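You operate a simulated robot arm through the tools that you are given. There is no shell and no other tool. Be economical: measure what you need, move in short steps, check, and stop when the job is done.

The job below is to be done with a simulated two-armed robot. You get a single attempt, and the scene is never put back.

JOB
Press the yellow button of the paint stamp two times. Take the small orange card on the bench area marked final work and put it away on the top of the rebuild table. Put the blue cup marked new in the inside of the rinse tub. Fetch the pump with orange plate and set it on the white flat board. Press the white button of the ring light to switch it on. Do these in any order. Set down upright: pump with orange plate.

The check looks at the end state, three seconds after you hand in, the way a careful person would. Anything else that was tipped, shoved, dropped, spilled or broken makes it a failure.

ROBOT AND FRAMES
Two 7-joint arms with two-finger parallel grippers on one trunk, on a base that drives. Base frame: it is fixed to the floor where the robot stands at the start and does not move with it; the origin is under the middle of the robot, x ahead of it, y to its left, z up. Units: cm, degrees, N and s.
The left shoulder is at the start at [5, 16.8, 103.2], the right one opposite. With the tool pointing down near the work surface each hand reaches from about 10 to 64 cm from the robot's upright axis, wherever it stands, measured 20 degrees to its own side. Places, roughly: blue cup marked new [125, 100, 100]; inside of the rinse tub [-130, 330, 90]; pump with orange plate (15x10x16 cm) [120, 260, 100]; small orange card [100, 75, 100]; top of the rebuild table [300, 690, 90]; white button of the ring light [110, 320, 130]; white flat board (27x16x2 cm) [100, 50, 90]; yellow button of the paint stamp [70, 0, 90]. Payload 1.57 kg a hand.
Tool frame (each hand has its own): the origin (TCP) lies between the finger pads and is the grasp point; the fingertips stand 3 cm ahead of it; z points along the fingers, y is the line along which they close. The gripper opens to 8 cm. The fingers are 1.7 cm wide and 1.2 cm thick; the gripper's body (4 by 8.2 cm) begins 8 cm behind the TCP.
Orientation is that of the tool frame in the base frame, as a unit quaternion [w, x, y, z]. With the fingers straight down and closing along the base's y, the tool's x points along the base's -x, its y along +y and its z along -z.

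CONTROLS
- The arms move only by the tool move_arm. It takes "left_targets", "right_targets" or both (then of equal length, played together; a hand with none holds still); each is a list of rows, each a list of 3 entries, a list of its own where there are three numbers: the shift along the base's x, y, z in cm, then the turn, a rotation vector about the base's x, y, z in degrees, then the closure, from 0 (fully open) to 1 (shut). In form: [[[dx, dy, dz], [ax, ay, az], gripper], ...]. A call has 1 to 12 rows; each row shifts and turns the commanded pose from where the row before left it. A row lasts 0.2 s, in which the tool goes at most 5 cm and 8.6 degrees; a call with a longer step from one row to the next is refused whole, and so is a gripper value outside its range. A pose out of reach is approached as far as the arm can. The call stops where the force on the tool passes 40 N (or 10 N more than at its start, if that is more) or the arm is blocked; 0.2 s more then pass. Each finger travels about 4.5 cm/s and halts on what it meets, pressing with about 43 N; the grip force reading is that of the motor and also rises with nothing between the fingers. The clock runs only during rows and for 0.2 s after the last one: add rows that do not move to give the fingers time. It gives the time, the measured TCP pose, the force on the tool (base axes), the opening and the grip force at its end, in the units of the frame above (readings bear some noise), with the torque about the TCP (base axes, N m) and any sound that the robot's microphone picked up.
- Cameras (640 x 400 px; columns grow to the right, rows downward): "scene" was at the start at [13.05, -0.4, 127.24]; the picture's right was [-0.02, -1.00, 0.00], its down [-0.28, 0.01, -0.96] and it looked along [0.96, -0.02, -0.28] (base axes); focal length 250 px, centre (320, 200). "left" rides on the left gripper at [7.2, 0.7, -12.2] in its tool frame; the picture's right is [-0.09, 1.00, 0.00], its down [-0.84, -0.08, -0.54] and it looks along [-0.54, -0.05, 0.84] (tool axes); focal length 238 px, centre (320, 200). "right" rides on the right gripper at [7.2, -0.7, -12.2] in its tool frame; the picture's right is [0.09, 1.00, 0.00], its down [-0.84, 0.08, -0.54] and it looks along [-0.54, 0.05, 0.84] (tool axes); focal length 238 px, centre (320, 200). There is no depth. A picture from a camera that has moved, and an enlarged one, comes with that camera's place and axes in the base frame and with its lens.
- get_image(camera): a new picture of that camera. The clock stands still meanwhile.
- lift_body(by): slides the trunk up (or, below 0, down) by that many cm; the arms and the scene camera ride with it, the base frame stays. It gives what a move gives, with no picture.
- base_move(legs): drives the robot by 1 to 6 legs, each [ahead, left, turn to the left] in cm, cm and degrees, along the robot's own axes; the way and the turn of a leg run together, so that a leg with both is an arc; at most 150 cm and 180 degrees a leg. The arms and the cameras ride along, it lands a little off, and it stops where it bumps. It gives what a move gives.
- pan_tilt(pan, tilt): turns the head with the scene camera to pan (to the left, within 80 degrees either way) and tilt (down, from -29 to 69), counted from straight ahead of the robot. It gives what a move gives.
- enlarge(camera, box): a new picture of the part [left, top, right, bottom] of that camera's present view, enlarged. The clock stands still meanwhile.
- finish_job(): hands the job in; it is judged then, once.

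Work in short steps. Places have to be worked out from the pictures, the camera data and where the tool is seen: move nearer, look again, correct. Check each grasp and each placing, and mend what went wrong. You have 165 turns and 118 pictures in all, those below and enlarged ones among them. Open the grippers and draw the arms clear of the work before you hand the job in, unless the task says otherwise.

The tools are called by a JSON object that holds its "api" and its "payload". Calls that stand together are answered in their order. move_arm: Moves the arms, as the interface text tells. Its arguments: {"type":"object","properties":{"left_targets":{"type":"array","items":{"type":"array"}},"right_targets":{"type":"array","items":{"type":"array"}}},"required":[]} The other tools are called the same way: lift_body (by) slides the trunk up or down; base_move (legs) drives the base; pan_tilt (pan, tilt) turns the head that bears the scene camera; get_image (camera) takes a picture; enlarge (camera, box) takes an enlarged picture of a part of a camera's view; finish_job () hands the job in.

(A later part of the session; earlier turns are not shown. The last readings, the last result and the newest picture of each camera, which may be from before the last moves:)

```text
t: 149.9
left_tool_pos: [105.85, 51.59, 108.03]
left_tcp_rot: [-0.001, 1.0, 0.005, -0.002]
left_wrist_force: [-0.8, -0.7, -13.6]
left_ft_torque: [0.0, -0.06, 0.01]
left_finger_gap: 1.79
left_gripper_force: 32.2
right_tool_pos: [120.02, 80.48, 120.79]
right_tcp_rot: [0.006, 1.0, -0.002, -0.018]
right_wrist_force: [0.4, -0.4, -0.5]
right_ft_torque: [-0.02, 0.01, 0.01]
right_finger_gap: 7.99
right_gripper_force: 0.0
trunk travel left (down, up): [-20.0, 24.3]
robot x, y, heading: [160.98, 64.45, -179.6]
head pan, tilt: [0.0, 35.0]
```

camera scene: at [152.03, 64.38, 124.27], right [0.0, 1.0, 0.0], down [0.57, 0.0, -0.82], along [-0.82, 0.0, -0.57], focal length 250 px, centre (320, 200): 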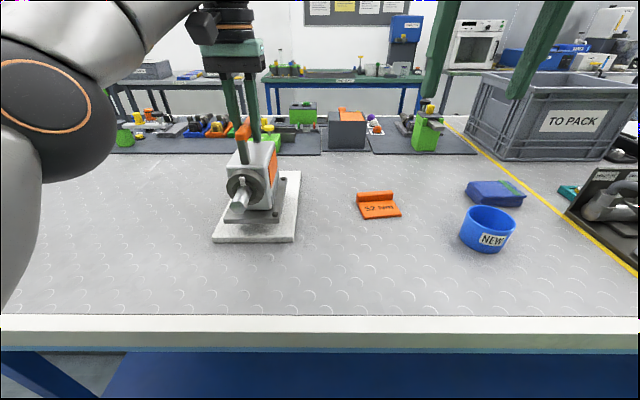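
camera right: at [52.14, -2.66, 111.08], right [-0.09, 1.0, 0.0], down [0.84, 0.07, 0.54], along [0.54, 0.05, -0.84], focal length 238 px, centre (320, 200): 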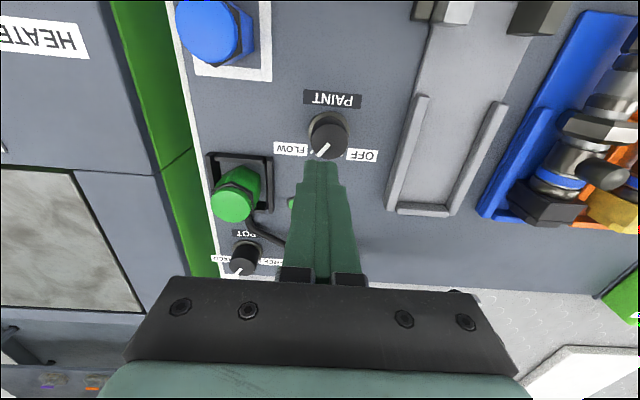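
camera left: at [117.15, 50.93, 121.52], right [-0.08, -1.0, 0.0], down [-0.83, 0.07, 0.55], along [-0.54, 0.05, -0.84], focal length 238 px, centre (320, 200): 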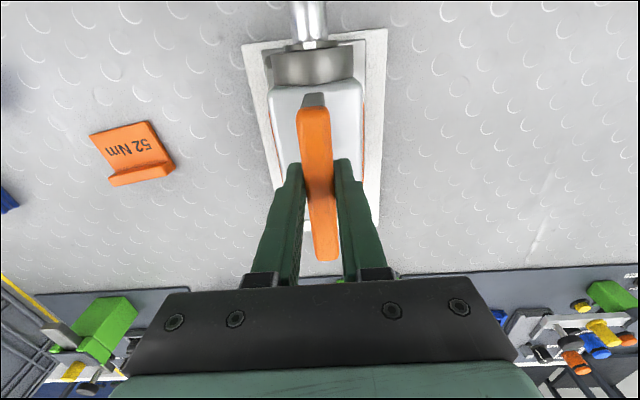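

Still hanging; lower a bit more in 0.2 cm steps.

{"api": "move_arm", "payload": {"left_targets": [[[0, 0, -0.2], [0, 0, 0], 1], [[0, 0, -0.2], [0, 0, 0], 1], [[0, 0, -0.1], [0, 0, 0], 1], [[0, 0, 0], [0, 0, 0], 1]]}}

```text
t: 150.9
left_tool_pos: [105.9, 51.48, 107.51]
left_tcp_rot: [-0.001, 1.0, 0.005, -0.002]
left_wrist_force: [-0.2, 0.1, -13.7]
left_ft_torque: [0.01, -0.03, 0.03]
left_finger_gap: 1.75
left_gripper_force: 32.6
right_tool_pos: [120.07, 80.43, 120.77]
right_tcp_rot: [0.006, 1.0, -0.003, -0.018]
right_wrist_force: [0.2, 0.5, -0.5]
right_ft_torque: [0.0, 0.03, -0.04]
right_finger_gap: 8.01
right_gripper_force: 0.0
trunk travel left (down, up): [-20.0, 24.3]
robot x, y, heading: [160.84, 64.79, -179.7]
head pan, tilt: [0.0, 35.0]
```

{"api": "move_arm", "payload": {"left_targets": [[[0, 0, -0.15], [0, 0, 0], 1], [[0, 0, -0.15], [0, 0, 0], 1], [[0, 0, -0.15], [0, 0, 0], 1], [[0, 0, 0], [0, 0, 0], 1]]}}

{"api": "enlarge", "payload": {"camera": "scene", "box": [210, 150, 310, 262]}}

```text
t: 151.9
left_tool_pos: [106.01, 51.41, 107.4]
left_tcp_rot: [0.0, 1.0, 0.005, -0.006]
left_wrist_force: [-0.7, -0.6, -1.9]
left_ft_torque: [-0.25, 0.79, -0.04]
left_finger_gap: 1.76
left_gripper_force: 32.6
right_tool_pos: [120.22, 80.55, 120.78]
right_tcp_rot: [0.007, 1.0, -0.002, -0.018]
right_wrist_force: [0.9, 0.3, -0.2]
right_ft_torque: [0.02, -0.01, -0.04]
right_finger_gap: 8.0
right_gripper_force: 0.1
trunk travel left (down, up): [-20.0, 24.3]
robot x, y, heading: [161.44, 64.68, -179.9]
head pan, tilt: [0.0, 35.0]
```

```text
3.57 times, centred on (260, 206) of scene
camera zoom: at [148.05, 64.42, 124.28], right [0.0, 1.0, 0.0], down [0.57, 0.0, -0.82], along [-0.82, 0.0, -0.57], focal length 893 px, centre (534, 179)
```

zoom: 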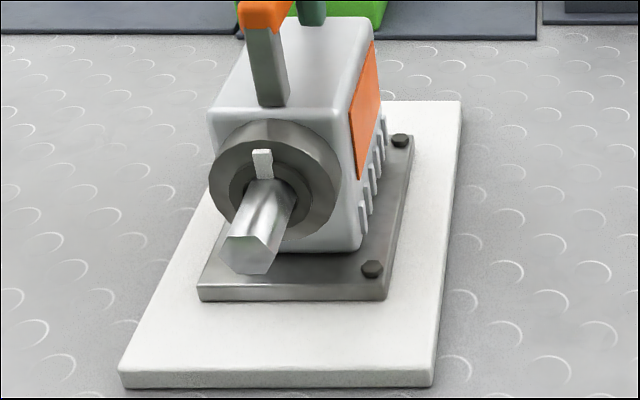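

The board carries the weight. I open the fingers and rise straight up.

{"api": "move_arm", "payload": {"left_targets": [[[0, 0, 0], [0, 0, 0], 0.85], [[0, 0, 0], [0, 0, 0], 0.6], [[0, 0, 0], [0, 0, 0], 0.3], [[0, 0, 0], [0, 0, 0], 0.3], [[0, 0, 1], [0, 0, 0], 0.3], [[0, 0, 2], [0, 0, 0], 0.3], [[1, 0, 3], [0, 0, 0], 0.3], [[2, 0, 3], [0, 0, 0], 0.2], [[3, 0, 3], [0, 0, 0], 0], [[3, 0, 3], [0, 0, 0], 0]]}}

{"api": "get_image", "payload": {"camera": "scene"}}

```text
t: 154.1
left_tool_pos: [115.78, 51.44, 120.26]
left_tcp_rot: [0.0, 1.0, 0.006, -0.005]
left_wrist_force: [0.1, 0.0, -0.2]
left_ft_torque: [0.03, 0.0, 0.0]
left_finger_gap: 7.99
left_gripper_force: 0.0
left hand out of reach, approached as far as the arm can: row 6, 7, 10
right_tool_pos: [120.23, 80.51, 120.79]
right_tcp_rot: [0.005, 1.0, -0.003, -0.019]
right_wrist_force: [-0.7, 0.0, 0.3]
right_ft_torque: [-0.02, 0.02, -0.03]
right_finger_gap: 8.02
right_gripper_force: 0.2
trunk travel left (down, up): [-20.0, 24.3]
robot x, y, heading: [161.37, 64.86, -179.9]
head pan, tilt: [0.0, 35.0]
```

```text
60 pictures are left
camera scene: at [148.13, 64.42, 124.28], right [0.0, 1.0, 0.0], down [0.57, 0.0, -0.82], along [-0.82, 0.0, -0.57], focal length 250 px, centre (320, 200)
```

scene: 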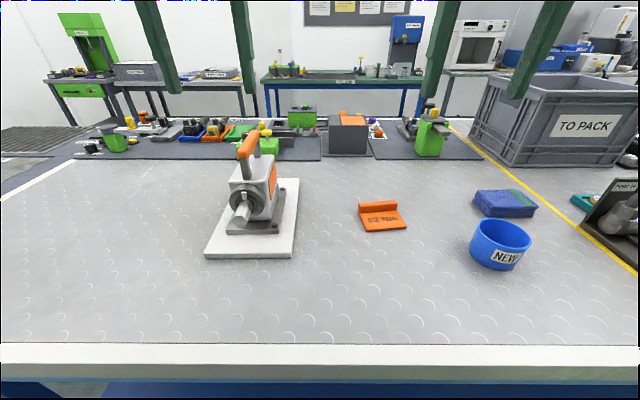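

The pump stands upright on the board. Next: card (L-shaped, ridge at its far side, about (105–110, 77)) with the left hand and cup (about (119, 94)) with the right; I drive right 28 cm.

{"api": "base_move", "payload": {"legs": [[0, -28, 0]]}}

{"api": "get_image", "payload": {"camera": "left"}}

{"api": "get_image", "payload": {"camera": "right"}}

{"api": "enlarge", "payload": {"camera": "scene", "box": [200, 160, 420, 300]}}

```text
t: 156.1
left_tool_pos: [115.49, 79.7, 120.17]
left_tcp_rot: [0.0, 1.0, 0.004, -0.004]
left_wrist_force: [0.3, 0.1, 0.0]
left_ft_torque: [0.02, 0.01, 0.04]
left_finger_gap: 8.02
left_gripper_force: 0.1
right_tool_pos: [120.11, 108.83, 120.73]
right_tcp_rot: [0.007, 1.0, -0.003, -0.02]
right_wrist_force: [0.5, 0.3, 1.0]
right_ft_torque: [-0.03, -0.02, 0.02]
right_finger_gap: 7.98
right_gripper_force: 0.0
trunk travel left (down, up): [-20.0, 24.3]
robot x, y, heading: [160.98, 92.59, -179.7]
head pan, tilt: [0.0, 35.0]
```

```text
59 pictures are left
camera left: at [122.79, 79.11, 132.51], right [-0.08, -1.0, 0.0], down [-0.83, 0.07, 0.55], along [-0.55, 0.05, -0.84], focal length 238 px, centre (320, 200)
```

left: 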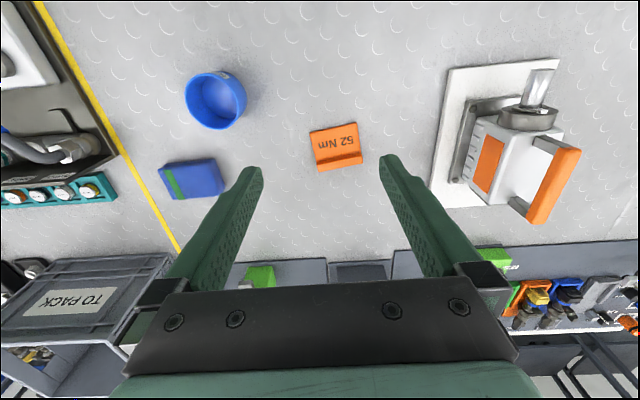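

```text
58 pictures are left
camera right: at [127.71, 109.66, 132.65], right [0.08, -1.0, 0.01], down [-0.82, -0.06, 0.57], along [-0.57, -0.06, -0.82], focal length 238 px, centre (320, 200)
```

right: 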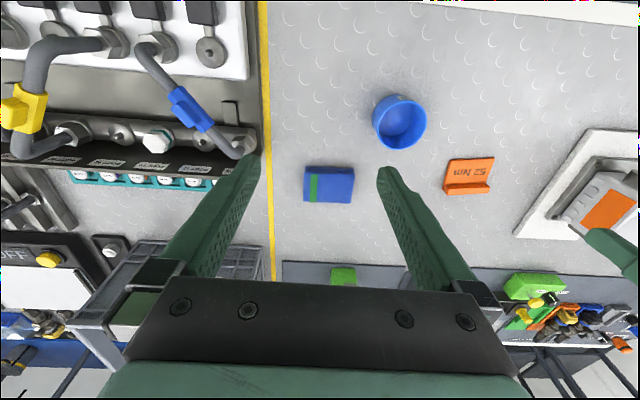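

```text
2.86 times, centred on (310, 230) of scene
camera zoom: at [147.97, 92.72, 124.27], right [0.0, 1.0, 0.0], down [0.57, 0.0, -0.82], along [-0.82, 0.0, -0.57], focal length 714 px, centre (349, 114)
```

zoom: 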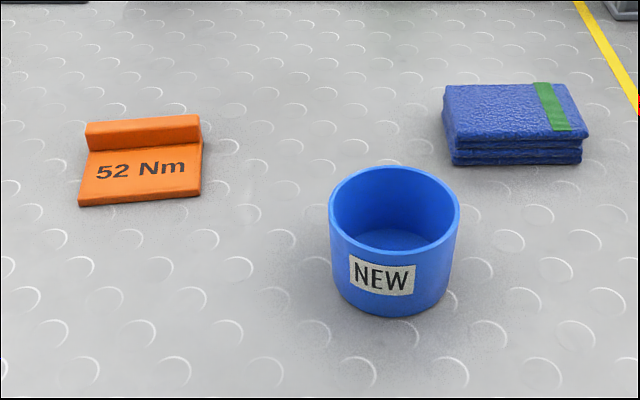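

Card ridge centre is at (104.3, 77.0), top about z 92.5, its line turned ~9° from y. I rotate the left hand by 99° while descending toward it.

{"api": "move_arm", "payload": {"left_targets": [[[0, 0, -1], [0, 0, 8.25], 0], [[0, 0, -1], [0, 0, 8.25], 0], [[0, 0, -1], [0, 0, 8.25], 0], [[-0.5, 0, -1], [0, 0, 8.25], 0], [[-0.5, 0, -1], [0, 0, 8.25], 0], [[-0.5, 0, -2], [0, 0, 8.25], 0], [[-1, -0.3, -2], [0, 0, 8.25], 0], [[-1, -0.4, -2], [0, 0, 8.25], 0], [[-1, -0.5, -2], [0, 0, 8.25], 0], [[-2, -0.5, -2], [0, 0, 8.25], 0], [[-2, -0.5, -2], [0, 0, 8.25], 0], [[-2, -0.5, -2], [0, 0, 8.25], 0]]}}

{"api": "get_image", "payload": {"camera": "left"}}

{"api": "enlarge", "payload": {"camera": "scene", "box": [180, 120, 340, 240]}}

```text
t: 158.7
left_tool_pos: [104.94, 76.91, 101.11]
left_tcp_rot: [0.003, 0.645, 0.764, -0.003]
left_wrist_force: [0.1, 0.0, 0.5]
left_ft_torque: [-0.02, 0.0, 0.0]
left_finger_gap: 7.98
left_gripper_force: 0.0
right_tool_pos: [120.07, 108.88, 120.89]
right_tcp_rot: [0.006, 1.0, -0.003, -0.019]
right_wrist_force: [0.3, -0.7, 0.9]
right_ft_torque: [0.0, 0.02, -0.03]
right_finger_gap: 8.01
right_gripper_force: 0.1
trunk travel left (down, up): [-20.0, 24.3]
robot x, y, heading: [161.01, 92.65, -180.1]
head pan, tilt: [0.0, 35.0]
```

```text
56 pictures are left
camera left: at [104.45, 84.21, 113.43], right [1.0, 0.08, 0.0], down [0.06, -0.83, 0.55], along [0.04, -0.55, -0.84], focal length 238 px, centre (320, 200)
```

left: 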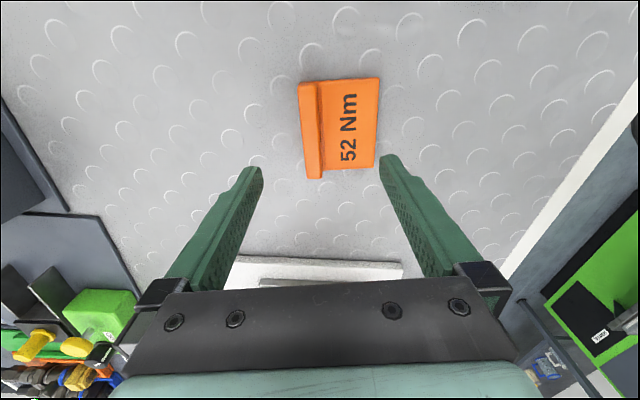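

```text
3.33 times, centred on (260, 180) of scene
camera zoom: at [147.94, 92.68, 124.26], right [0.0, 1.0, 0.0], down [0.57, 0.0, -0.82], along [-0.82, 0.0, -0.57], focal length 833 px, centre (520, 267)
```

zoom: 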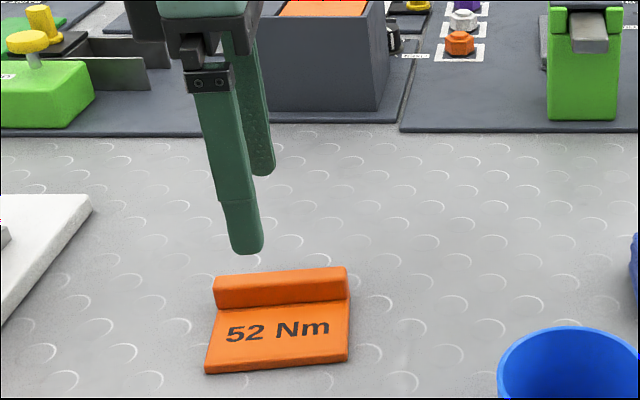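

Ridge centre refined to (104.25, 77.3), angle ~6°. I correct the turn and lower to the ridge with tips about 1 cm above the bench.

{"api": "move_arm", "payload": {"left_targets": [[[-0.7, 0.4, -2], [0, 0, -3.5], 0], [[0, 0, -2.5], [0, 0, 0], 0], [[0, 0, -1.6], [0, 0, 0], 0], [[0, 0, -0.7], [0, 0, 0], 0], [[0, 0, 0], [0, 0, 0], 0]]}}

{"api": "enlarge", "payload": {"camera": "scene", "box": [180, 120, 340, 240]}}

{"api": "get_image", "payload": {"camera": "left"}}

```text
t: 159.9
left_tool_pos: [104.31, 77.56, 94.3]
left_tcp_rot: [0.003, 0.669, 0.743, -0.004]
left_wrist_force: [-0.6, 0.4, -0.3]
left_ft_torque: [0.01, 0.0, 0.0]
left_finger_gap: 8.0
left_gripper_force: 0.0
right_tool_pos: [120.04, 108.75, 120.78]
right_tcp_rot: [0.005, 1.0, -0.004, -0.019]
right_wrist_force: [0.0, -1.1, 0.1]
right_ft_torque: [-0.01, 0.03, 0.0]
right_finger_gap: 8.0
right_gripper_force: 0.1
trunk travel left (down, up): [-20.0, 24.3]
robot x, y, heading: [160.98, 93.21, -180.0]
head pan, tilt: [0.0, 35.0]
```

```text
3.33 times, centred on (260, 180) of scene
camera zoom: at [147.97, 92.68, 124.27], right [0.0, 1.0, 0.0], down [0.57, 0.0, -0.82], along [-0.82, 0.0, -0.57], focal length 833 px, centre (520, 267)
```

zoom: 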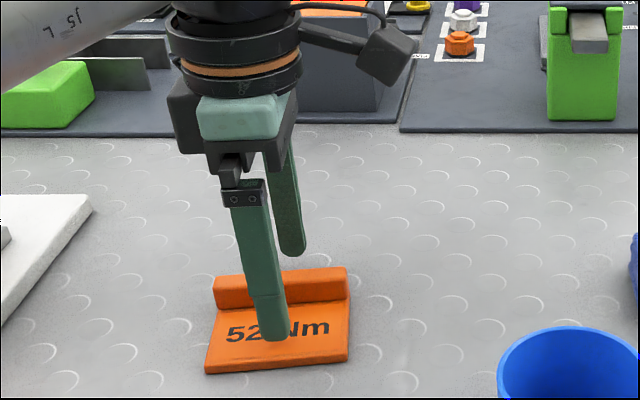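

```text
53 pictures are left
camera left: at [104.26, 84.77, 106.65], right [1.0, 0.01, 0.0], down [0.01, -0.84, 0.55], along [0.0, -0.55, -0.84], focal length 238 px, centre (320, 200)
```

left: 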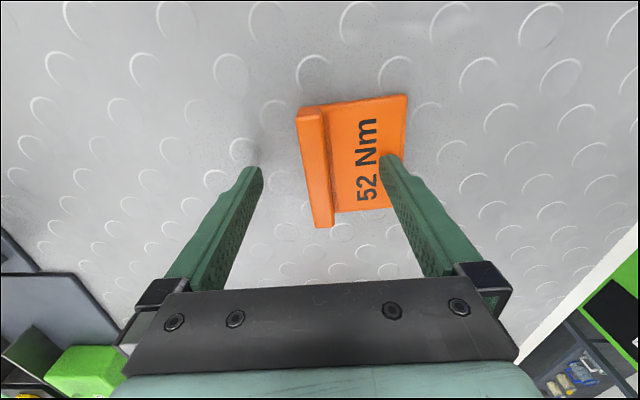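

The ridge lies between the fingers, aligned. I lower 0.2 cm and close.

{"api": "move_arm", "payload": {"left_targets": [[[-0.2, 0.2, -0.2], [0, 0, 0], 0.2], [[0, 0, 0], [0, 0, 0], 0.4], [[0, 0, 0], [0, 0, 0], 0.6], [[0, 0, 0], [0, 0, 0], 0.8], [[0, 0, 0], [0, 0, 0], 1], [[0, 0, 0], [0, 0, 0], 1], [[0, 0, 0], [0, 0, 0], 1]]}}

{"api": "move_arm", "payload": {"left_targets": [[[0, 0, 0.5], [0, 0, 0], 1], [[0, 0, 2], [0, 0, 0], 1], [[0, 0, 3], [0, 0, 0], 1], [[0, 0, 3], [0, 0, 0], 1], [[0, 0, 0], [0, 0, 0], 1]]}}

{"api": "enlarge", "payload": {"camera": "scene", "box": [180, 120, 340, 240]}}

```text
t: 161.5
left_tool_pos: [104.17, 77.71, 94.13]
left_tcp_rot: [0.002, 0.669, 0.743, -0.004]
left_wrist_force: [0.9, 0.0, 0.9]
left_ft_torque: [0.01, 0.0, 0.02]
left_finger_gap: 1.48
left_gripper_force: 30.8
right_tool_pos: [120.15, 108.79, 120.77]
right_tcp_rot: [0.006, 1.0, -0.004, -0.019]
right_wrist_force: [-0.6, -0.4, 0.3]
right_ft_torque: [-0.01, 0.03, -0.01]
right_finger_gap: 7.99
right_gripper_force: 0.0
trunk travel left (down, up): [-20.0, 24.3]
robot x, y, heading: [161.07, 92.94, -180.0]
head pan, tilt: [0.0, 35.0]
```

```text
t: 162.7
left_tool_pos: [104.08, 77.55, 102.68]
left_tcp_rot: [0.003, 0.67, 0.743, -0.003]
left_wrist_force: [-0.3, -0.3, 0.3]
left_ft_torque: [0.0, 0.02, 0.01]
left_finger_gap: 1.47
left_gripper_force: 31.3
right_tool_pos: [120.16, 108.75, 120.68]
right_tcp_rot: [0.006, 1.0, -0.004, -0.018]
right_wrist_force: [-0.3, 0.1, -0.5]
right_ft_torque: [0.02, 0.01, -0.01]
right_finger_gap: 8.0
right_gripper_force: 0.1
trunk travel left (down, up): [-20.0, 24.3]
robot x, y, heading: [160.84, 92.97, -179.7]
head pan, tilt: [0.0, 35.0]
```

```text
3.33 times, centred on (260, 180) of scene
camera zoom: at [147.96, 92.67, 124.27], right [0.0, 1.0, 0.0], down [0.57, 0.0, -0.82], along [-0.82, 0.0, -0.57], focal length 833 px, centre (520, 267)
```

zoom: 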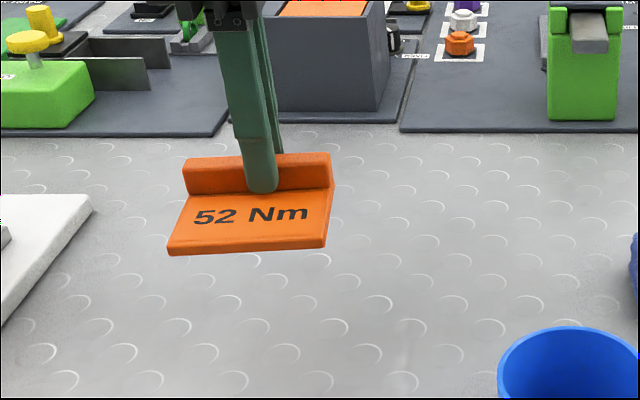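

Card is held. I draw the left hand up and back, and bring the right hand over the cup's far (+y) wall, half opened for a rim pinch.

{"api": "move_arm", "payload": {"left_targets": [[[1, -0.5, 2], [0, 0, 0], 1], [[2, -0.5, 2], [0, 0, 0], 1], [[3, -0.5, 2], [0, 0, 0], 1], [[3, -0.5, 2], [0, 0, 0], 1], [[2, 0, 1], [0, 0, 0], 1], [[0, 0, 0], [0, 0, 0], 1]]}}

{"api": "move_arm", "payload": {"right_targets": [[[-0.5, -3, -1], [0, 0, 0], 0.3], [[-0.5, -3, -2], [0, 0, 0], 0.5], [[-0.5, -3, -2.5], [0, 0, 0], 0.55], [[-0.5, -1.1, -3], [0, 0, 0], 0.55], [[-0.2, 0, -3], [0, 0, 0], 0.55], [[0, 0, -1], [0, 0, 0], 0.55], [[0, 0, 0], [0, 0, 0], 0.55]]}}

{"api": "get_image", "payload": {"camera": "right"}}

{"api": "get_image", "payload": {"camera": "scene"}}

```text
t: 164.1
left_tool_pos: [115.26, 75.74, 111.62]
left_tcp_rot: [0.002, 0.669, 0.743, -0.003]
left_wrist_force: [0.8, 0.4, 0.1]
left_ft_torque: [0.01, 0.03, 0.01]
left_finger_gap: 1.47
left_gripper_force: 30.6
right_tool_pos: [120.23, 108.77, 120.75]
right_tcp_rot: [0.006, 1.0, -0.003, -0.019]
right_wrist_force: [0.2, 0.7, 0.4]
right_ft_torque: [0.01, -0.01, -0.01]
right_finger_gap: 7.99
right_gripper_force: 0.1
trunk travel left (down, up): [-20.0, 24.3]
robot x, y, heading: [161.01, 92.85, -180.2]
head pan, tilt: [0.0, 35.0]
```

```text
t: 165.7
left_tool_pos: [115.19, 75.66, 111.64]
left_tcp_rot: [0.003, 0.669, 0.743, -0.004]
left_wrist_force: [0.8, 0.6, -0.7]
left_ft_torque: [0.0, 0.04, -0.02]
left_finger_gap: 1.46
left_gripper_force: 30.7
right_tool_pos: [117.95, 98.75, 108.34]
right_tcp_rot: [0.007, 1.0, -0.004, -0.02]
right_wrist_force: [0.7, -0.2, -0.6]
right_ft_torque: [-0.02, 0.02, 0.01]
right_finger_gap: 3.59
right_gripper_force: 0.0
trunk travel left (down, up): [-20.0, 24.3]
robot x, y, heading: [160.94, 92.99, -180.0]
head pan, tilt: [0.0, 35.0]
```

```text
51 pictures are left
camera right: at [125.47, 99.49, 120.17], right [0.08, -1.0, 0.01], down [-0.82, -0.06, 0.58], along [-0.57, -0.06, -0.82], focal length 238 px, centre (320, 200)
```

right: 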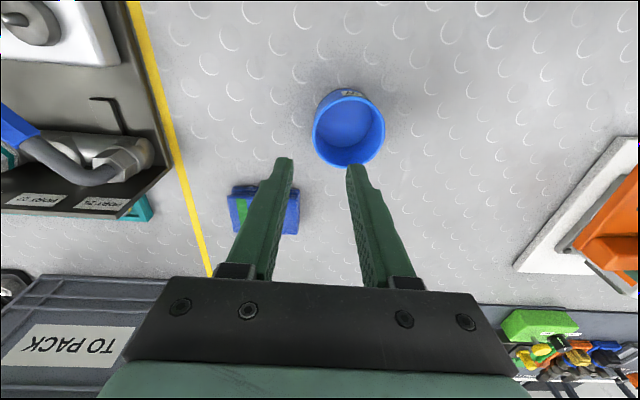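

```text
50 pictures are left
camera scene: at [147.97, 92.68, 124.27], right [0.0, 1.0, 0.0], down [0.57, 0.0, -0.82], along [-0.82, 0.0, -0.57], focal length 250 px, centre (320, 200)
```

scene: 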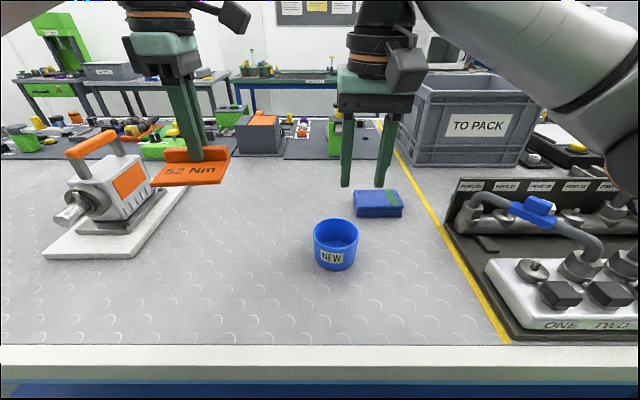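

Cup rim: centre (118.1, 95.75), radius ~3.7, so the +y wall is at y≈99.2. I align on the wall and descend to tips near rim depth.

{"api": "move_arm", "payload": {"right_targets": [[[0.1, 0.4, -3], [0, 0, 0], 0.55], [[0, 0, -3], [0, 0, 0], 0.55], [[0, 0, -2.5], [0, 0, 0], 0.55], [[0, 0, 0], [0, 0, 0], 0.55]]}}

{"api": "get_image", "payload": {"camera": "right"}}

{"api": "enlarge", "payload": {"camera": "scene", "box": [260, 140, 420, 290]}}

```text
t: 166.7
left_tool_pos: [115.18, 75.56, 111.77]
left_tcp_rot: [0.002, 0.669, 0.743, -0.005]
left_wrist_force: [-0.8, 0.4, -0.3]
left_ft_torque: [0.01, 0.0, 0.01]
left_finger_gap: 1.46
left_gripper_force: 30.7
right_tool_pos: [117.97, 99.14, 99.76]
right_tcp_rot: [0.007, 1.0, -0.004, -0.02]
right_wrist_force: [0.6, -0.1, -0.2]
right_ft_torque: [-0.01, 0.01, -0.03]
right_finger_gap: 3.61
right_gripper_force: 0.0
trunk travel left (down, up): [-20.0, 24.3]
robot x, y, heading: [161.13, 92.75, -180.0]
head pan, tilt: [0.0, 35.0]
```

```text
49 pictures are left
camera right: at [125.57, 99.89, 111.63], right [0.08, -1.0, 0.01], down [-0.82, -0.06, 0.58], along [-0.57, -0.06, -0.82], focal length 238 px, centre (320, 200)
```

right: 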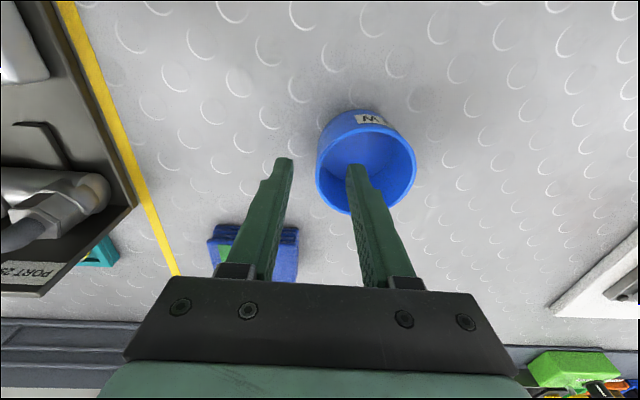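

```text
2.67 times, centred on (340, 215) of scene
camera zoom: at [147.96, 92.68, 124.27], right [0.0, 1.0, 0.0], down [0.57, 0.0, -0.82], along [-0.82, 0.0, -0.57], focal length 667 px, centre (267, 160)
```

zoom: 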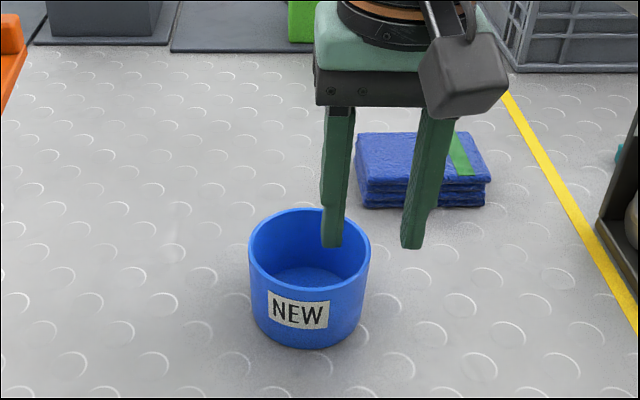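

Inner finger sits over the cup's inside, outer one outside. I descend 2.2 cm and close on the wall.

{"api": "move_arm", "payload": {"right_targets": [[[0.4, 0.1, -1.2], [0, 0, 0], 0.55], [[0, 0, -1], [0, 0, 0], 0.55], [[0, 0, 0], [0, 0, 0], 0.7], [[0, 0, 0], [0, 0, 0], 0.85], [[0, 0, 0], [0, 0, 0], 1], [[0, 0, 0], [0, 0, 0], 1], [[0, 0, 0], [0, 0, 0], 1]]}}

{"api": "enlarge", "payload": {"camera": "scene", "box": [260, 140, 420, 290]}}

```text
t: 168.3
left_tool_pos: [115.11, 75.64, 111.57]
left_tcp_rot: [0.001, 0.669, 0.743, -0.004]
left_wrist_force: [0.7, -1.3, -0.7]
left_ft_torque: [0.05, 0.04, 0.01]
left_finger_gap: 1.43
left_gripper_force: 30.8
right_tool_pos: [118.36, 99.18, 97.56]
right_tcp_rot: [0.007, 1.0, -0.005, -0.019]
right_wrist_force: [0.0, -1.6, 0.6]
right_ft_torque: [-0.1, 0.02, -0.03]
right_finger_gap: 0.24
right_gripper_force: 24.0
trunk travel left (down, up): [-20.0, 24.3]
robot x, y, heading: [160.7, 93.03, -179.8]
head pan, tilt: [0.0, 35.0]
```

```text
2.67 times, centred on (340, 215) of scene
camera zoom: at [147.96, 92.67, 124.27], right [0.0, 1.0, 0.0], down [0.57, 0.0, -0.82], along [-0.82, 0.0, -0.57], focal length 667 px, centre (267, 160)
```

zoom: 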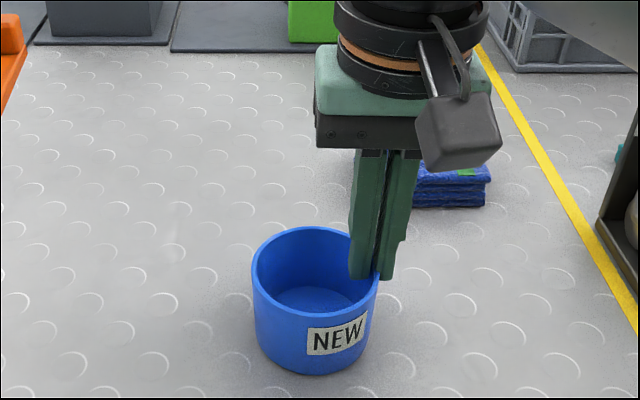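

The cup slid slightly but the wall is between the fingers (gap 0.24). I lift a little and check.

{"api": "move_arm", "payload": {"right_targets": [[[0, 0, 0], [0, 0, 0], 1], [[0, 0, 0.5], [0, 0, 0], 1], [[0, 0, 1], [0, 0, 0], 1], [[0, 0, 1.5], [0, 0, 0], 1], [[0, 0, 0], [0, 0, 0], 1]]}}

{"api": "enlarge", "payload": {"camera": "scene", "box": [260, 140, 420, 290]}}

```text
t: 169.5
left_tool_pos: [115.02, 75.64, 111.67]
left_tcp_rot: [0.003, 0.669, 0.743, -0.004]
left_wrist_force: [0.5, 0.0, -0.5]
left_ft_torque: [-0.02, 0.0, -0.01]
left_finger_gap: 1.47
left_gripper_force: 30.9
right_tool_pos: [118.37, 99.32, 100.54]
right_tcp_rot: [0.005, 1.0, -0.004, -0.019]
right_wrist_force: [0.3, -0.4, -1.5]
right_ft_torque: [0.02, 0.02, 0.01]
right_finger_gap: 0.22
right_gripper_force: 23.4
trunk travel left (down, up): [-20.0, 24.3]
robot x, y, heading: [160.78, 92.71, -180.0]
head pan, tilt: [0.0, 35.0]
```

```text
2.67 times, centred on (340, 215) of scene
camera zoom: at [147.96, 92.68, 124.27], right [0.0, 1.0, 0.0], down [0.57, 0.0, -0.82], along [-0.82, 0.0, -0.57], focal length 667 px, centre (267, 160)
```

zoom: 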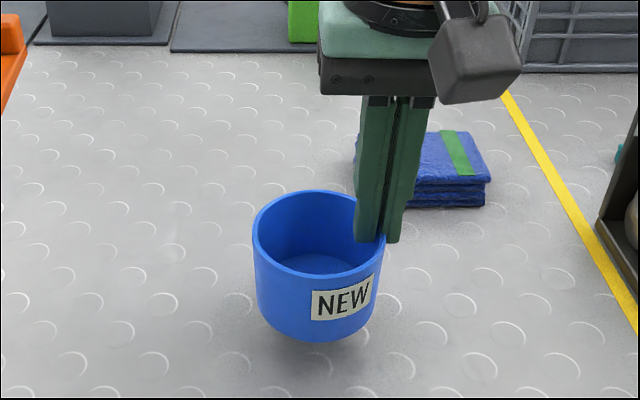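

Cup lifts level. I raise it, then back the base into the aisle where it was free before.

{"api": "move_arm", "payload": {"right_targets": [[[0, 0, 2], [0, 0, 0], 1], [[0, 0, 3], [0, 0, 0], 1], [[0.5, 0, 3], [0, 0, 0], 1], [[0.5, 0, 3], [0, 0, 0], 1], [[0, 0, 0], [0, 0, 0], 1]]}}

{"api": "base_move", "payload": {"legs": [[-28, 0, 0]]}}

{"api": "get_image", "payload": {"camera": "scene"}}

```text
t: 170.7
left_tool_pos: [115.22, 75.64, 111.58]
left_tcp_rot: [0.002, 0.669, 0.743, -0.004]
left_wrist_force: [0.2, 0.8, 0.9]
left_ft_torque: [-0.02, 0.02, -0.01]
left_finger_gap: 1.45
left_gripper_force: 30.9
right_tool_pos: [119.5, 99.33, 111.53]
right_tcp_rot: [0.006, 1.0, -0.004, -0.02]
right_wrist_force: [0.0, -0.1, -1.1]
right_ft_torque: [0.0, 0.0, 0.0]
right_finger_gap: 0.21
right_gripper_force: 23.6
trunk travel left (down, up): [-20.0, 24.3]
robot x, y, heading: [160.7, 92.62, -179.8]
head pan, tilt: [0.0, 35.0]
```

```text
t: 172.7
left_tool_pos: [143.33, 75.72, 111.66]
left_tcp_rot: [0.002, 0.67, 0.742, -0.005]
left_wrist_force: [-0.1, 0.3, -0.2]
left_ft_torque: [-0.04, 0.0, 0.01]
left_finger_gap: 1.46
left_gripper_force: 31.2
right_tool_pos: [147.5, 99.44, 111.55]
right_tcp_rot: [0.006, 1.0, -0.004, -0.02]
right_wrist_force: [0.8, 1.4, -0.8]
right_ft_torque: [0.03, 0.03, 0.0]
right_finger_gap: 0.2
right_gripper_force: 23.7
trunk travel left (down, up): [-20.0, 24.3]
robot x, y, heading: [189.03, 93.11, -179.7]
head pan, tilt: [0.0, 35.0]
```

```text
45 pictures are left
camera scene: at [176.12, 92.74, 124.27], right [0.0, 1.0, 0.0], down [0.57, 0.0, -0.82], along [-0.82, 0.0, -0.57], focal length 250 px, centre (320, 200)
```

scene: 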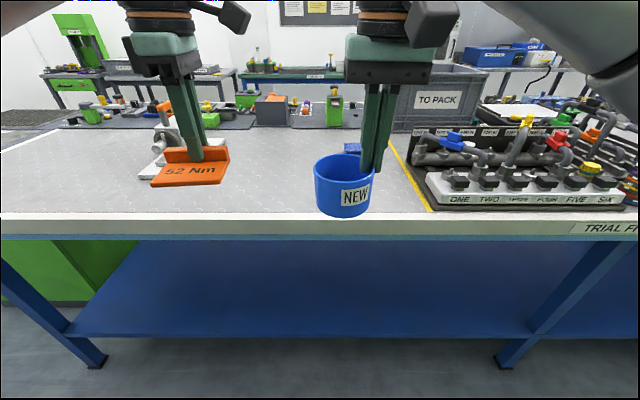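

Both objects are held securely and clear of the bench. I drive right along the aisle toward the cross passage.

{"api": "base_move", "payload": {"legs": [[0, -150, 0], [0, -150, 0]]}}

{"api": "base_move", "payload": {"legs": [[0, -150, 0], [0, -150, 0], [0, -15, 0]]}}

{"api": "get_image", "payload": {"camera": "scene"}}

```text
t: 187.1
left_tool_pos: [145.91, 376.68, 111.68]
left_tcp_rot: [0.003, 0.675, 0.738, -0.004]
left_wrist_force: [0.5, -0.6, -1.2]
left_ft_torque: [-0.01, 0.01, -0.01]
left_finger_gap: 1.51
left_gripper_force: 30.5
right_tool_pos: [150.47, 400.15, 111.52]
right_tcp_rot: [0.005, 1.0, -0.01, -0.019]
right_wrist_force: [-0.2, 0.5, -0.4]
right_ft_torque: [0.04, -0.03, 0.01]
right_finger_gap: 0.18
right_gripper_force: 23.2
trunk travel left (down, up): [-20.0, 24.3]
robot x, y, heading: [192.23, 392.6, 179.5]
head pan, tilt: [0.0, 35.0]
```

```text
t: 202.7
left_tool_pos: [151.92, 694.51, 111.56]
left_tcp_rot: [0.003, 0.68, 0.733, -0.003]
left_wrist_force: [-0.6, 0.1, -0.6]
left_ft_torque: [0.01, 0.05, 0.01]
left_finger_gap: 1.47
left_gripper_force: 30.7
right_tool_pos: [156.82, 718.16, 111.49]
right_tcp_rot: [0.007, 1.0, -0.019, -0.019]
right_wrist_force: [-0.3, -0.9, -0.3]
right_ft_torque: [0.06, 0.01, -0.02]
right_finger_gap: 0.17
right_gripper_force: 23.7
trunk travel left (down, up): [-20.0, 24.3]
robot x, y, heading: [198.52, 710.47, 178.2]
head pan, tilt: [0.0, 35.0]
```

```text
44 pictures are left
camera scene: at [185.21, 710.67, 124.27], right [0.03, 1.0, 0.0], down [0.57, -0.02, -0.82], along [-0.82, 0.02, -0.57], focal length 250 px, centre (320, 200)
```

scene: 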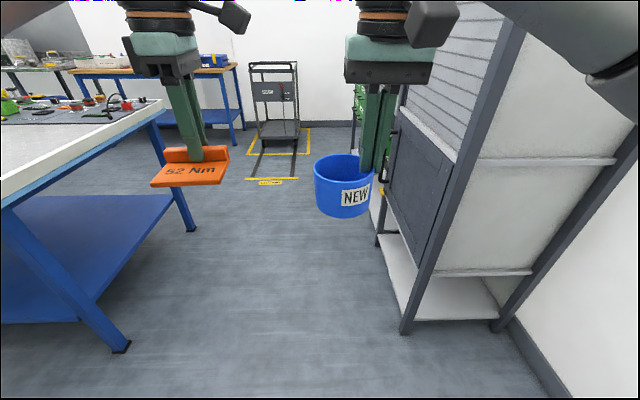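

Now I move away from the table a bit and turn around to face the rebuild table.

{"api": "base_move", "payload": {"legs": [[22, 0, 0], [0, 0, 90], [0, 0, 91.8]]}}

{"api": "get_image", "payload": {"camera": "scene"}}

```text
t: 212.1
left_tool_pos: [221.78, 729.42, 111.69]
left_tcp_rot: [-0.002, 0.751, -0.661, -0.003]
left_wrist_force: [-0.2, 0.2, -0.8]
left_ft_torque: [0.03, -0.02, 0.01]
left_finger_gap: 1.47
left_gripper_force: 30.6
right_tool_pos: [217.95, 705.72, 111.4]
right_tcp_rot: [0.02, -0.009, 1.0, 0.006]
right_wrist_force: [0.6, 0.4, -1.5]
right_ft_torque: [-0.03, -0.02, -0.03]
right_finger_gap: 0.15
right_gripper_force: 23.7
trunk travel left (down, up): [-20.0, 24.3]
robot x, y, heading: [176.18, 711.3, 1.6]
head pan, tilt: [0.0, 35.0]
```

```text
43 pictures are left
camera scene: at [188.81, 711.22, 124.27], right [0.03, -1.0, 0.0], down [-0.57, -0.01, -0.82], along [0.82, 0.02, -0.57], focal length 250 px, centre (320, 200)
```

scene: 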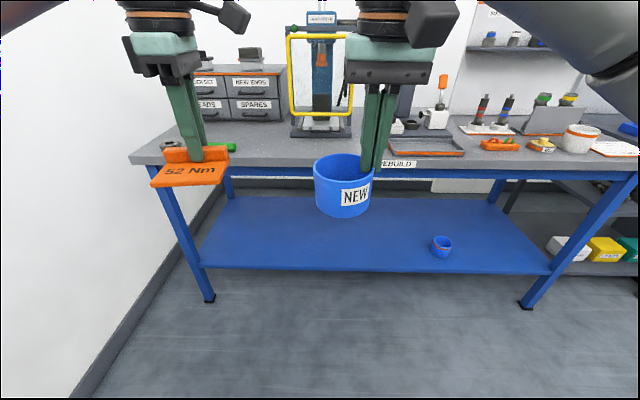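

Robot faces the table. There is a free patch between the wrench (y>738) and the press base (y<722). I drive ahead 38 and look from the left hand.

{"api": "base_move", "payload": {"legs": [[38, 0, -1.6]]}}

{"api": "get_image", "payload": {"camera": "left"}}

{"api": "get_image", "payload": {"camera": "scene"}}

```text
t: 214.5
left_tool_pos: [260.06, 728.55, 111.6]
left_tcp_rot: [-0.004, 0.741, -0.672, -0.002]
left_wrist_force: [-0.9, -0.4, 0.1]
left_ft_torque: [0.01, 0.01, 0.03]
left_finger_gap: 1.45
left_gripper_force: 31.1
right_tool_pos: [255.71, 704.91, 111.51]
right_tcp_rot: [0.019, 0.006, 1.0, 0.006]
right_wrist_force: [0.8, -0.6, -0.4]
right_ft_torque: [0.02, 0.01, 0.03]
right_finger_gap: 0.16
right_gripper_force: 23.5
trunk travel left (down, up): [-20.0, 24.3]
robot x, y, heading: [214.29, 711.44, -0.3]
head pan, tilt: [0.0, 35.0]
```

```text
42 pictures are left
camera left: at [260.12, 721.23, 123.9], right [-1.0, -0.01, 0.0], down [-0.01, 0.84, 0.55], along [0.0, 0.55, -0.84], focal length 238 px, centre (320, 200)
```

left: 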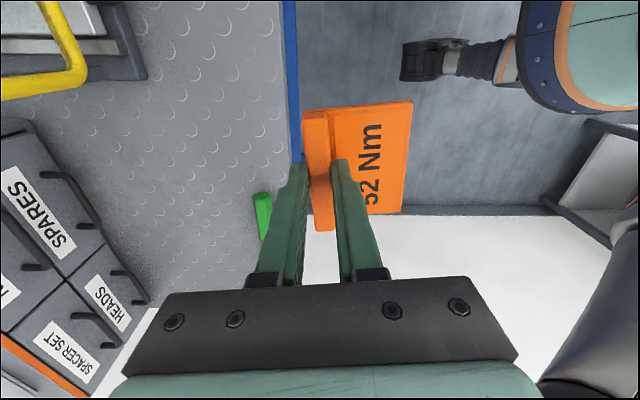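

```text
41 pictures are left
camera scene: at [226.61, 711.28, 124.26], right [0.0, -1.0, 0.0], down [-0.57, 0.0, -0.82], along [0.82, 0.0, -0.57], focal length 250 px, centre (320, 200)
```

scene: 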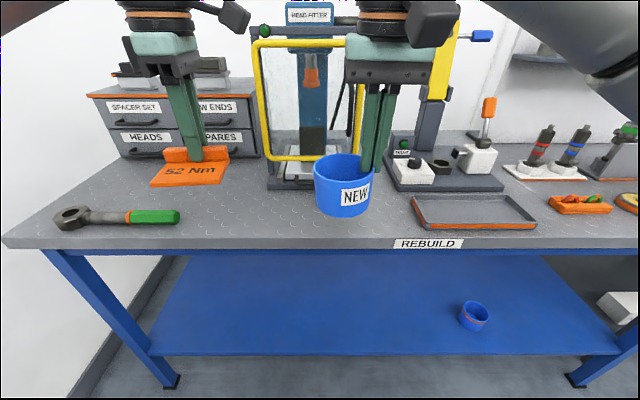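

Table's edge is at x≈264 and the free patch spans x 264–285, y 722–742. I drive 9 cm ahead to bring it within comfortable reach.

{"api": "base_move", "payload": {"legs": [[9, 0, 0]]}}

{"api": "move_arm", "payload": {"left_targets": [[[2, 0.6, -3], [0, 0, 0], 1], [[2, 0.6, -3], [0, 0, 0], 1], [[2, 0.6, -3], [0, 0, 0], 1], [[1.5, 0, -3], [0, 0, 0], 1], [[0, 0, -2], [0, 0, 0], 1], [[0, 0, 0], [0, 0, 0], 1]]}}

{"api": "get_image", "payload": {"camera": "left"}}

{"api": "get_image", "payload": {"camera": "scene"}}

```text
t: 215.6
left_tool_pos: [269.04, 728.49, 111.62]
left_tcp_rot: [-0.004, 0.741, -0.671, -0.002]
left_wrist_force: [-0.1, 0.9, -0.8]
left_ft_torque: [0.0, 0.02, 0.01]
left_finger_gap: 1.49
left_gripper_force: 30.7
right_tool_pos: [264.74, 704.74, 111.45]
right_tcp_rot: [0.019, 0.006, 1.0, 0.007]
right_wrist_force: [0.3, 0.3, -0.6]
right_ft_torque: [0.0, 0.03, -0.02]
right_finger_gap: 0.16
right_gripper_force: 23.9
trunk travel left (down, up): [-20.0, 24.3]
robot x, y, heading: [222.87, 711.89, -0.0]
head pan, tilt: [0.0, 35.0]
```

```text
t: 217.0
left_tool_pos: [276.6, 730.36, 97.67]
left_tcp_rot: [-0.003, 0.741, -0.671, -0.002]
left_wrist_force: [-0.3, -0.2, 0.3]
left_ft_torque: [-0.02, -0.04, -0.01]
left_finger_gap: 1.46
left_gripper_force: 30.7
right_tool_pos: [264.6, 704.78, 111.58]
right_tcp_rot: [0.02, 0.006, 1.0, 0.006]
right_wrist_force: [0.0, -0.6, -0.4]
right_ft_torque: [0.0, 0.01, -0.04]
right_finger_gap: 0.18
right_gripper_force: 23.7
trunk travel left (down, up): [-20.0, 24.3]
robot x, y, heading: [223.12, 711.65, 0.0]
head pan, tilt: [0.0, 35.0]
```

```text
40 pictures are left
camera left: at [276.58, 723.01, 109.86], right [-1.0, -0.01, 0.0], down [-0.01, 0.84, 0.55], along [0.0, 0.55, -0.84], focal length 238 px, centre (320, 200)
```

left: 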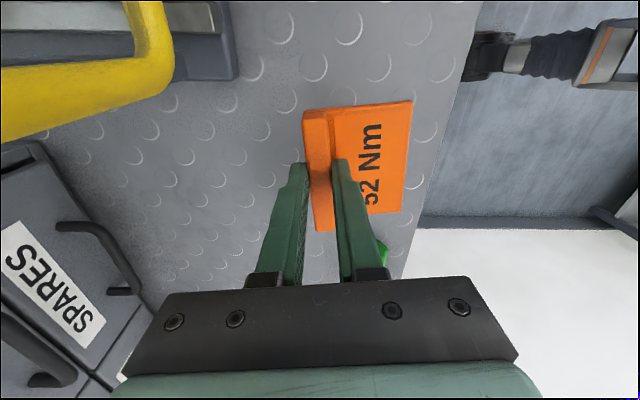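

```text
39 pictures are left
camera scene: at [235.54, 711.26, 124.27], right [0.0, -1.0, 0.0], down [-0.57, 0.0, -0.82], along [0.82, 0.0, -0.57], focal length 250 px, centre (320, 200)
```

scene: 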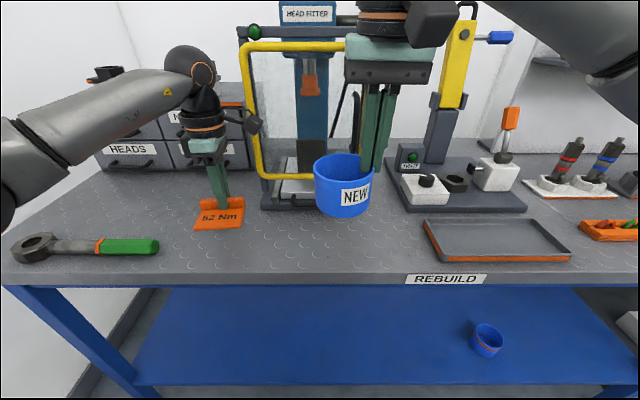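

The spot under the card is free. I lower until contact.

{"api": "move_arm", "payload": {"left_targets": [[[0, 0, -2], [0, 0, 0], 1], [[0, 0, -1.2], [0, 0, 0], 1], [[0, 0, -0.3], [0, 0, 0], 1], [[0, 0, 0], [0, 0, 0], 1]]}}

```text
t: 218.0
left_tool_pos: [276.59, 730.3, 94.18]
left_tcp_rot: [-0.004, 0.741, -0.671, -0.001]
left_wrist_force: [0.0, 0.2, -0.5]
left_ft_torque: [0.0, 0.0, 0.02]
left_finger_gap: 1.47
left_gripper_force: 30.9
right_tool_pos: [264.53, 704.83, 111.49]
right_tcp_rot: [0.019, 0.006, 1.0, 0.006]
right_wrist_force: [0.4, 0.1, -0.6]
right_ft_torque: [0.0, 0.03, 0.0]
right_finger_gap: 0.16
right_gripper_force: 23.5
trunk travel left (down, up): [-20.0, 24.3]
robot x, y, heading: [223.14, 711.57, -0.2]
head pan, tilt: [0.0, 35.0]
```

{"api": "move_arm", "payload": {"left_targets": [[[0, 0, -0.15], [0, 0, 0], 1], [[0, 0, -0.15], [0, 0, 0], 1], [[0, 0, 0], [0, 0, 0], 1]]}}

{"api": "enlarge", "payload": {"camera": "scene", "box": [160, 150, 290, 250]}}

```text
t: 218.8
left_tool_pos: [276.6, 730.17, 93.85]
left_tcp_rot: [-0.004, 0.741, -0.672, -0.001]
left_wrist_force: [-0.3, 0.2, 0.2]
left_ft_torque: [0.0, 0.0, 0.0]
left_finger_gap: 1.44
left_gripper_force: 30.9
right_tool_pos: [264.63, 704.9, 111.54]
right_tcp_rot: [0.019, 0.006, 1.0, 0.006]
right_wrist_force: [-0.6, 0.0, -1.3]
right_ft_torque: [0.03, 0.02, -0.02]
right_finger_gap: 0.15
right_gripper_force: 23.1
trunk travel left (down, up): [-20.0, 24.3]
robot x, y, heading: [223.06, 711.37, -0.2]
head pan, tilt: [0.0, 35.0]
```

```text
4.00 times, centred on (225, 200) of scene
camera zoom: at [235.55, 711.26, 124.27], right [0.0, -1.0, 0.0], down [-0.57, 0.0, -0.82], along [0.82, 0.0, -0.57], focal length 1000 px, centre (700, 200)
```

zoom: 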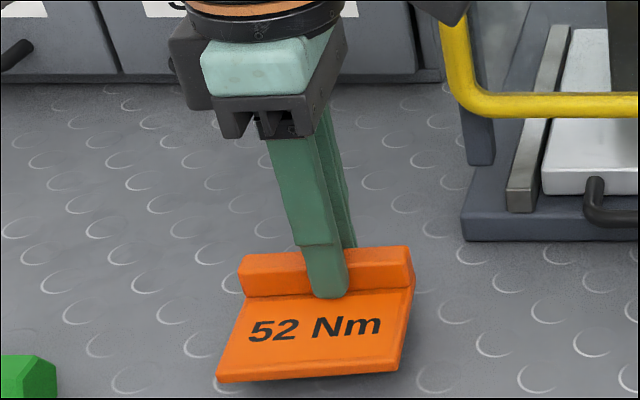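

Not in contact yet; I keep lowering in fine steps.

{"api": "move_arm", "payload": {"left_targets": [[[0, 0, -0.15], [0, 0, 0], 1], [[0, 0, -0.15], [0, 0, 0], 1], [[0, 0, -0.15], [0, 0, 0], 1], [[0, 0, 0], [0, 0, 0], 1]]}}

```text
t: 219.8
left_tool_pos: [276.5, 730.33, 93.35]
left_tcp_rot: [-0.004, 0.741, -0.672, -0.003]
left_wrist_force: [0.8, -0.2, 0.3]
left_ft_torque: [0.0, -0.07, -0.01]
left_finger_gap: 1.49
left_gripper_force: 31.1
right_tool_pos: [264.59, 704.74, 111.51]
right_tcp_rot: [0.02, 0.006, 1.0, 0.006]
right_wrist_force: [0.1, -0.5, -0.9]
right_ft_torque: [0.0, -0.01, 0.01]
right_finger_gap: 0.17
right_gripper_force: 23.4
trunk travel left (down, up): [-20.0, 24.3]
robot x, y, heading: [222.98, 711.64, -0.5]
head pan, tilt: [0.0, 35.0]
```

{"api": "move_arm", "payload": {"left_targets": [[[0, 0, -0.15], [0, 0, 0], 1], [[0, 0, -0.15], [0, 0, 0], 1], [[0, 0, -0.1], [0, 0, 0], 1], [[0, 0, 0], [0, 0, 0], 1]]}}

{"api": "enlarge", "payload": {"camera": "scene", "box": [160, 150, 290, 250]}}

```text
t: 220.8
left_tool_pos: [276.59, 730.31, 93.09]
left_tcp_rot: [-0.005, 0.741, -0.671, -0.002]
left_wrist_force: [-0.3, 0.1, -2.1]
left_ft_torque: [0.02, -0.04, 0.0]
left_finger_gap: 1.47
left_gripper_force: 30.5
right_tool_pos: [264.64, 704.84, 111.46]
right_tcp_rot: [0.02, 0.006, 1.0, 0.007]
right_wrist_force: [0.1, -0.8, 0.1]
right_ft_torque: [-0.04, -0.02, -0.01]
right_finger_gap: 0.15
right_gripper_force: 23.8
trunk travel left (down, up): [-20.0, 24.3]
robot x, y, heading: [223.04, 711.49, -0.0]
head pan, tilt: [0.0, 35.0]
```

```text
4.00 times, centred on (225, 200) of scene
camera zoom: at [235.55, 711.26, 124.27], right [0.0, -1.0, 0.0], down [-0.57, 0.0, -0.82], along [0.82, 0.0, -0.57], focal length 1000 px, centre (700, 200)
```

zoom: 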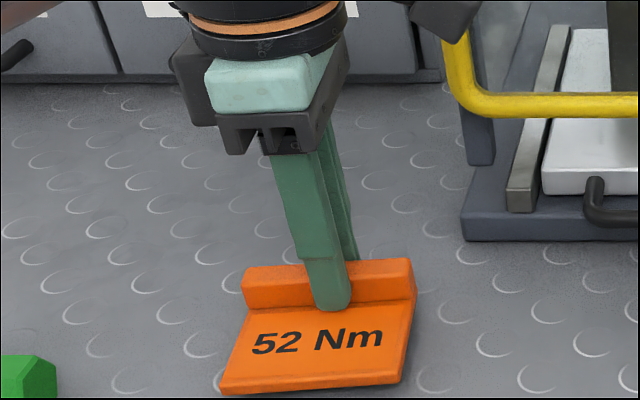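

{"api": "move_arm", "payload": {"left_targets": [[[0, 0, -0.1], [0, 0, 0], 1], [[0, 0, -0.1], [0, 0, 0], 1], [[0, 0, 0], [0, 0, 0], 1]]}}

```text
t: 221.6
left_tool_pos: [276.43, 730.26, 92.78]
left_tcp_rot: [-0.004, 0.741, -0.671, -0.002]
left_wrist_force: [0.3, -0.1, 0.2]
left_ft_torque: [0.05, -0.02, -0.01]
left_finger_gap: 1.46
left_gripper_force: 31.2
right_tool_pos: [264.71, 704.91, 111.47]
right_tcp_rot: [0.019, 0.006, 1.0, 0.006]
right_wrist_force: [-0.6, 0.3, -1.2]
right_ft_torque: [0.02, 0.0, 0.0]
right_finger_gap: 0.19
right_gripper_force: 23.1
trunk travel left (down, up): [-20.0, 24.3]
robot x, y, heading: [222.7, 711.5, -0.1]
head pan, tilt: [0.0, 35.0]
```

No contact yet; this table top seems a bit lower than the bench. I continue.

{"api": "move_arm", "payload": {"left_targets": [[[0, 0, -0.15], [0, 0, 0], 1], [[0, 0, -0.15], [0, 0, 0], 1], [[0, 0, -0.15], [0, 0, 0], 1], [[0, 0, -0.15], [0, 0, 0], 1], [[0, 0, 0], [0, 0, 0], 1]]}}

{"api": "enlarge", "payload": {"camera": "scene", "box": [160, 150, 290, 250]}}

```text
t: 222.8
left_tool_pos: [276.5, 730.35, 92.14]
left_tcp_rot: [-0.004, 0.741, -0.671, -0.001]
left_wrist_force: [-0.5, -0.7, -0.1]
left_ft_torque: [-0.02, -0.01, -0.01]
left_finger_gap: 1.47
left_gripper_force: 31.0
right_tool_pos: [264.71, 704.85, 111.52]
right_tcp_rot: [0.02, 0.006, 1.0, 0.006]
right_wrist_force: [-0.1, 0.4, -0.2]
right_ft_torque: [0.0, 0.01, -0.02]
right_finger_gap: 0.16
right_gripper_force: 23.0
trunk travel left (down, up): [-20.0, 24.3]
robot x, y, heading: [222.87, 711.17, -0.1]
head pan, tilt: [0.0, 35.0]
```

```text
4.00 times, centred on (225, 200) of scene
camera zoom: at [235.55, 711.26, 124.27], right [0.0, -1.0, 0.0], down [-0.57, 0.0, -0.82], along [0.82, 0.0, -0.57], focal length 1000 px, centre (700, 200)
```

zoom: 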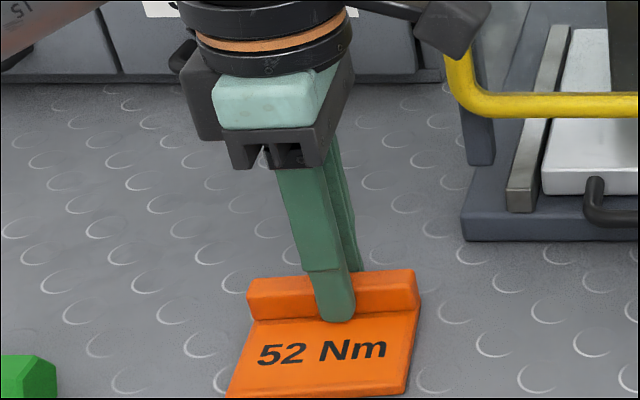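

{"api": "move_arm", "payload": {"left_targets": [[[0, 0, -0.15], [0, 0, 0], 1], [[0, 0, -0.15], [0, 0, 0], 1], [[0, 0, -0.15], [0, 0, 0], 1], [[0, 0, -0.15], [0, 0, 0], 1], [[0, 0, 0], [0, 0, 0], 1]]}}

{"api": "enlarge", "payload": {"camera": "scene", "box": [160, 170, 290, 270]}}

```text
t: 224.0
left_tool_pos: [276.45, 730.21, 91.97]
left_tcp_rot: [-0.005, 0.74, -0.672, 0.002]
left_wrist_force: [5.3, 2.1, 26.7]
left_ft_torque: [-0.01, 0.05, -0.01]
left_finger_gap: 1.46
left_gripper_force: 30.7
right_tool_pos: [264.43, 704.89, 111.58]
right_tcp_rot: [0.02, 0.006, 1.0, 0.006]
right_wrist_force: [-0.6, 0.0, 0.0]
right_ft_torque: [-0.01, 0.01, -0.01]
right_finger_gap: 0.17
right_gripper_force: 23.2
trunk travel left (down, up): [-20.0, 24.3]
robot x, y, heading: [222.77, 711.46, -0.6]
head pan, tilt: [0.0, 35.0]
```

```text
4.00 times, centred on (225, 220) of scene
camera zoom: at [235.37, 711.2, 124.31], right [0.0, -1.0, 0.0], down [-0.57, 0.0, -0.82], along [0.82, 0.0, -0.57], focal length 1000 px, centre (700, 120)
```

zoom: 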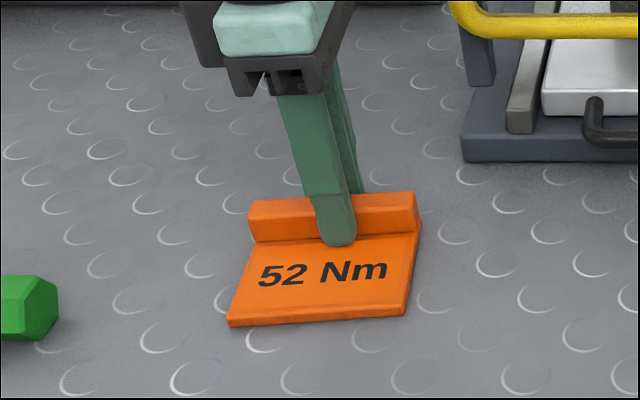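

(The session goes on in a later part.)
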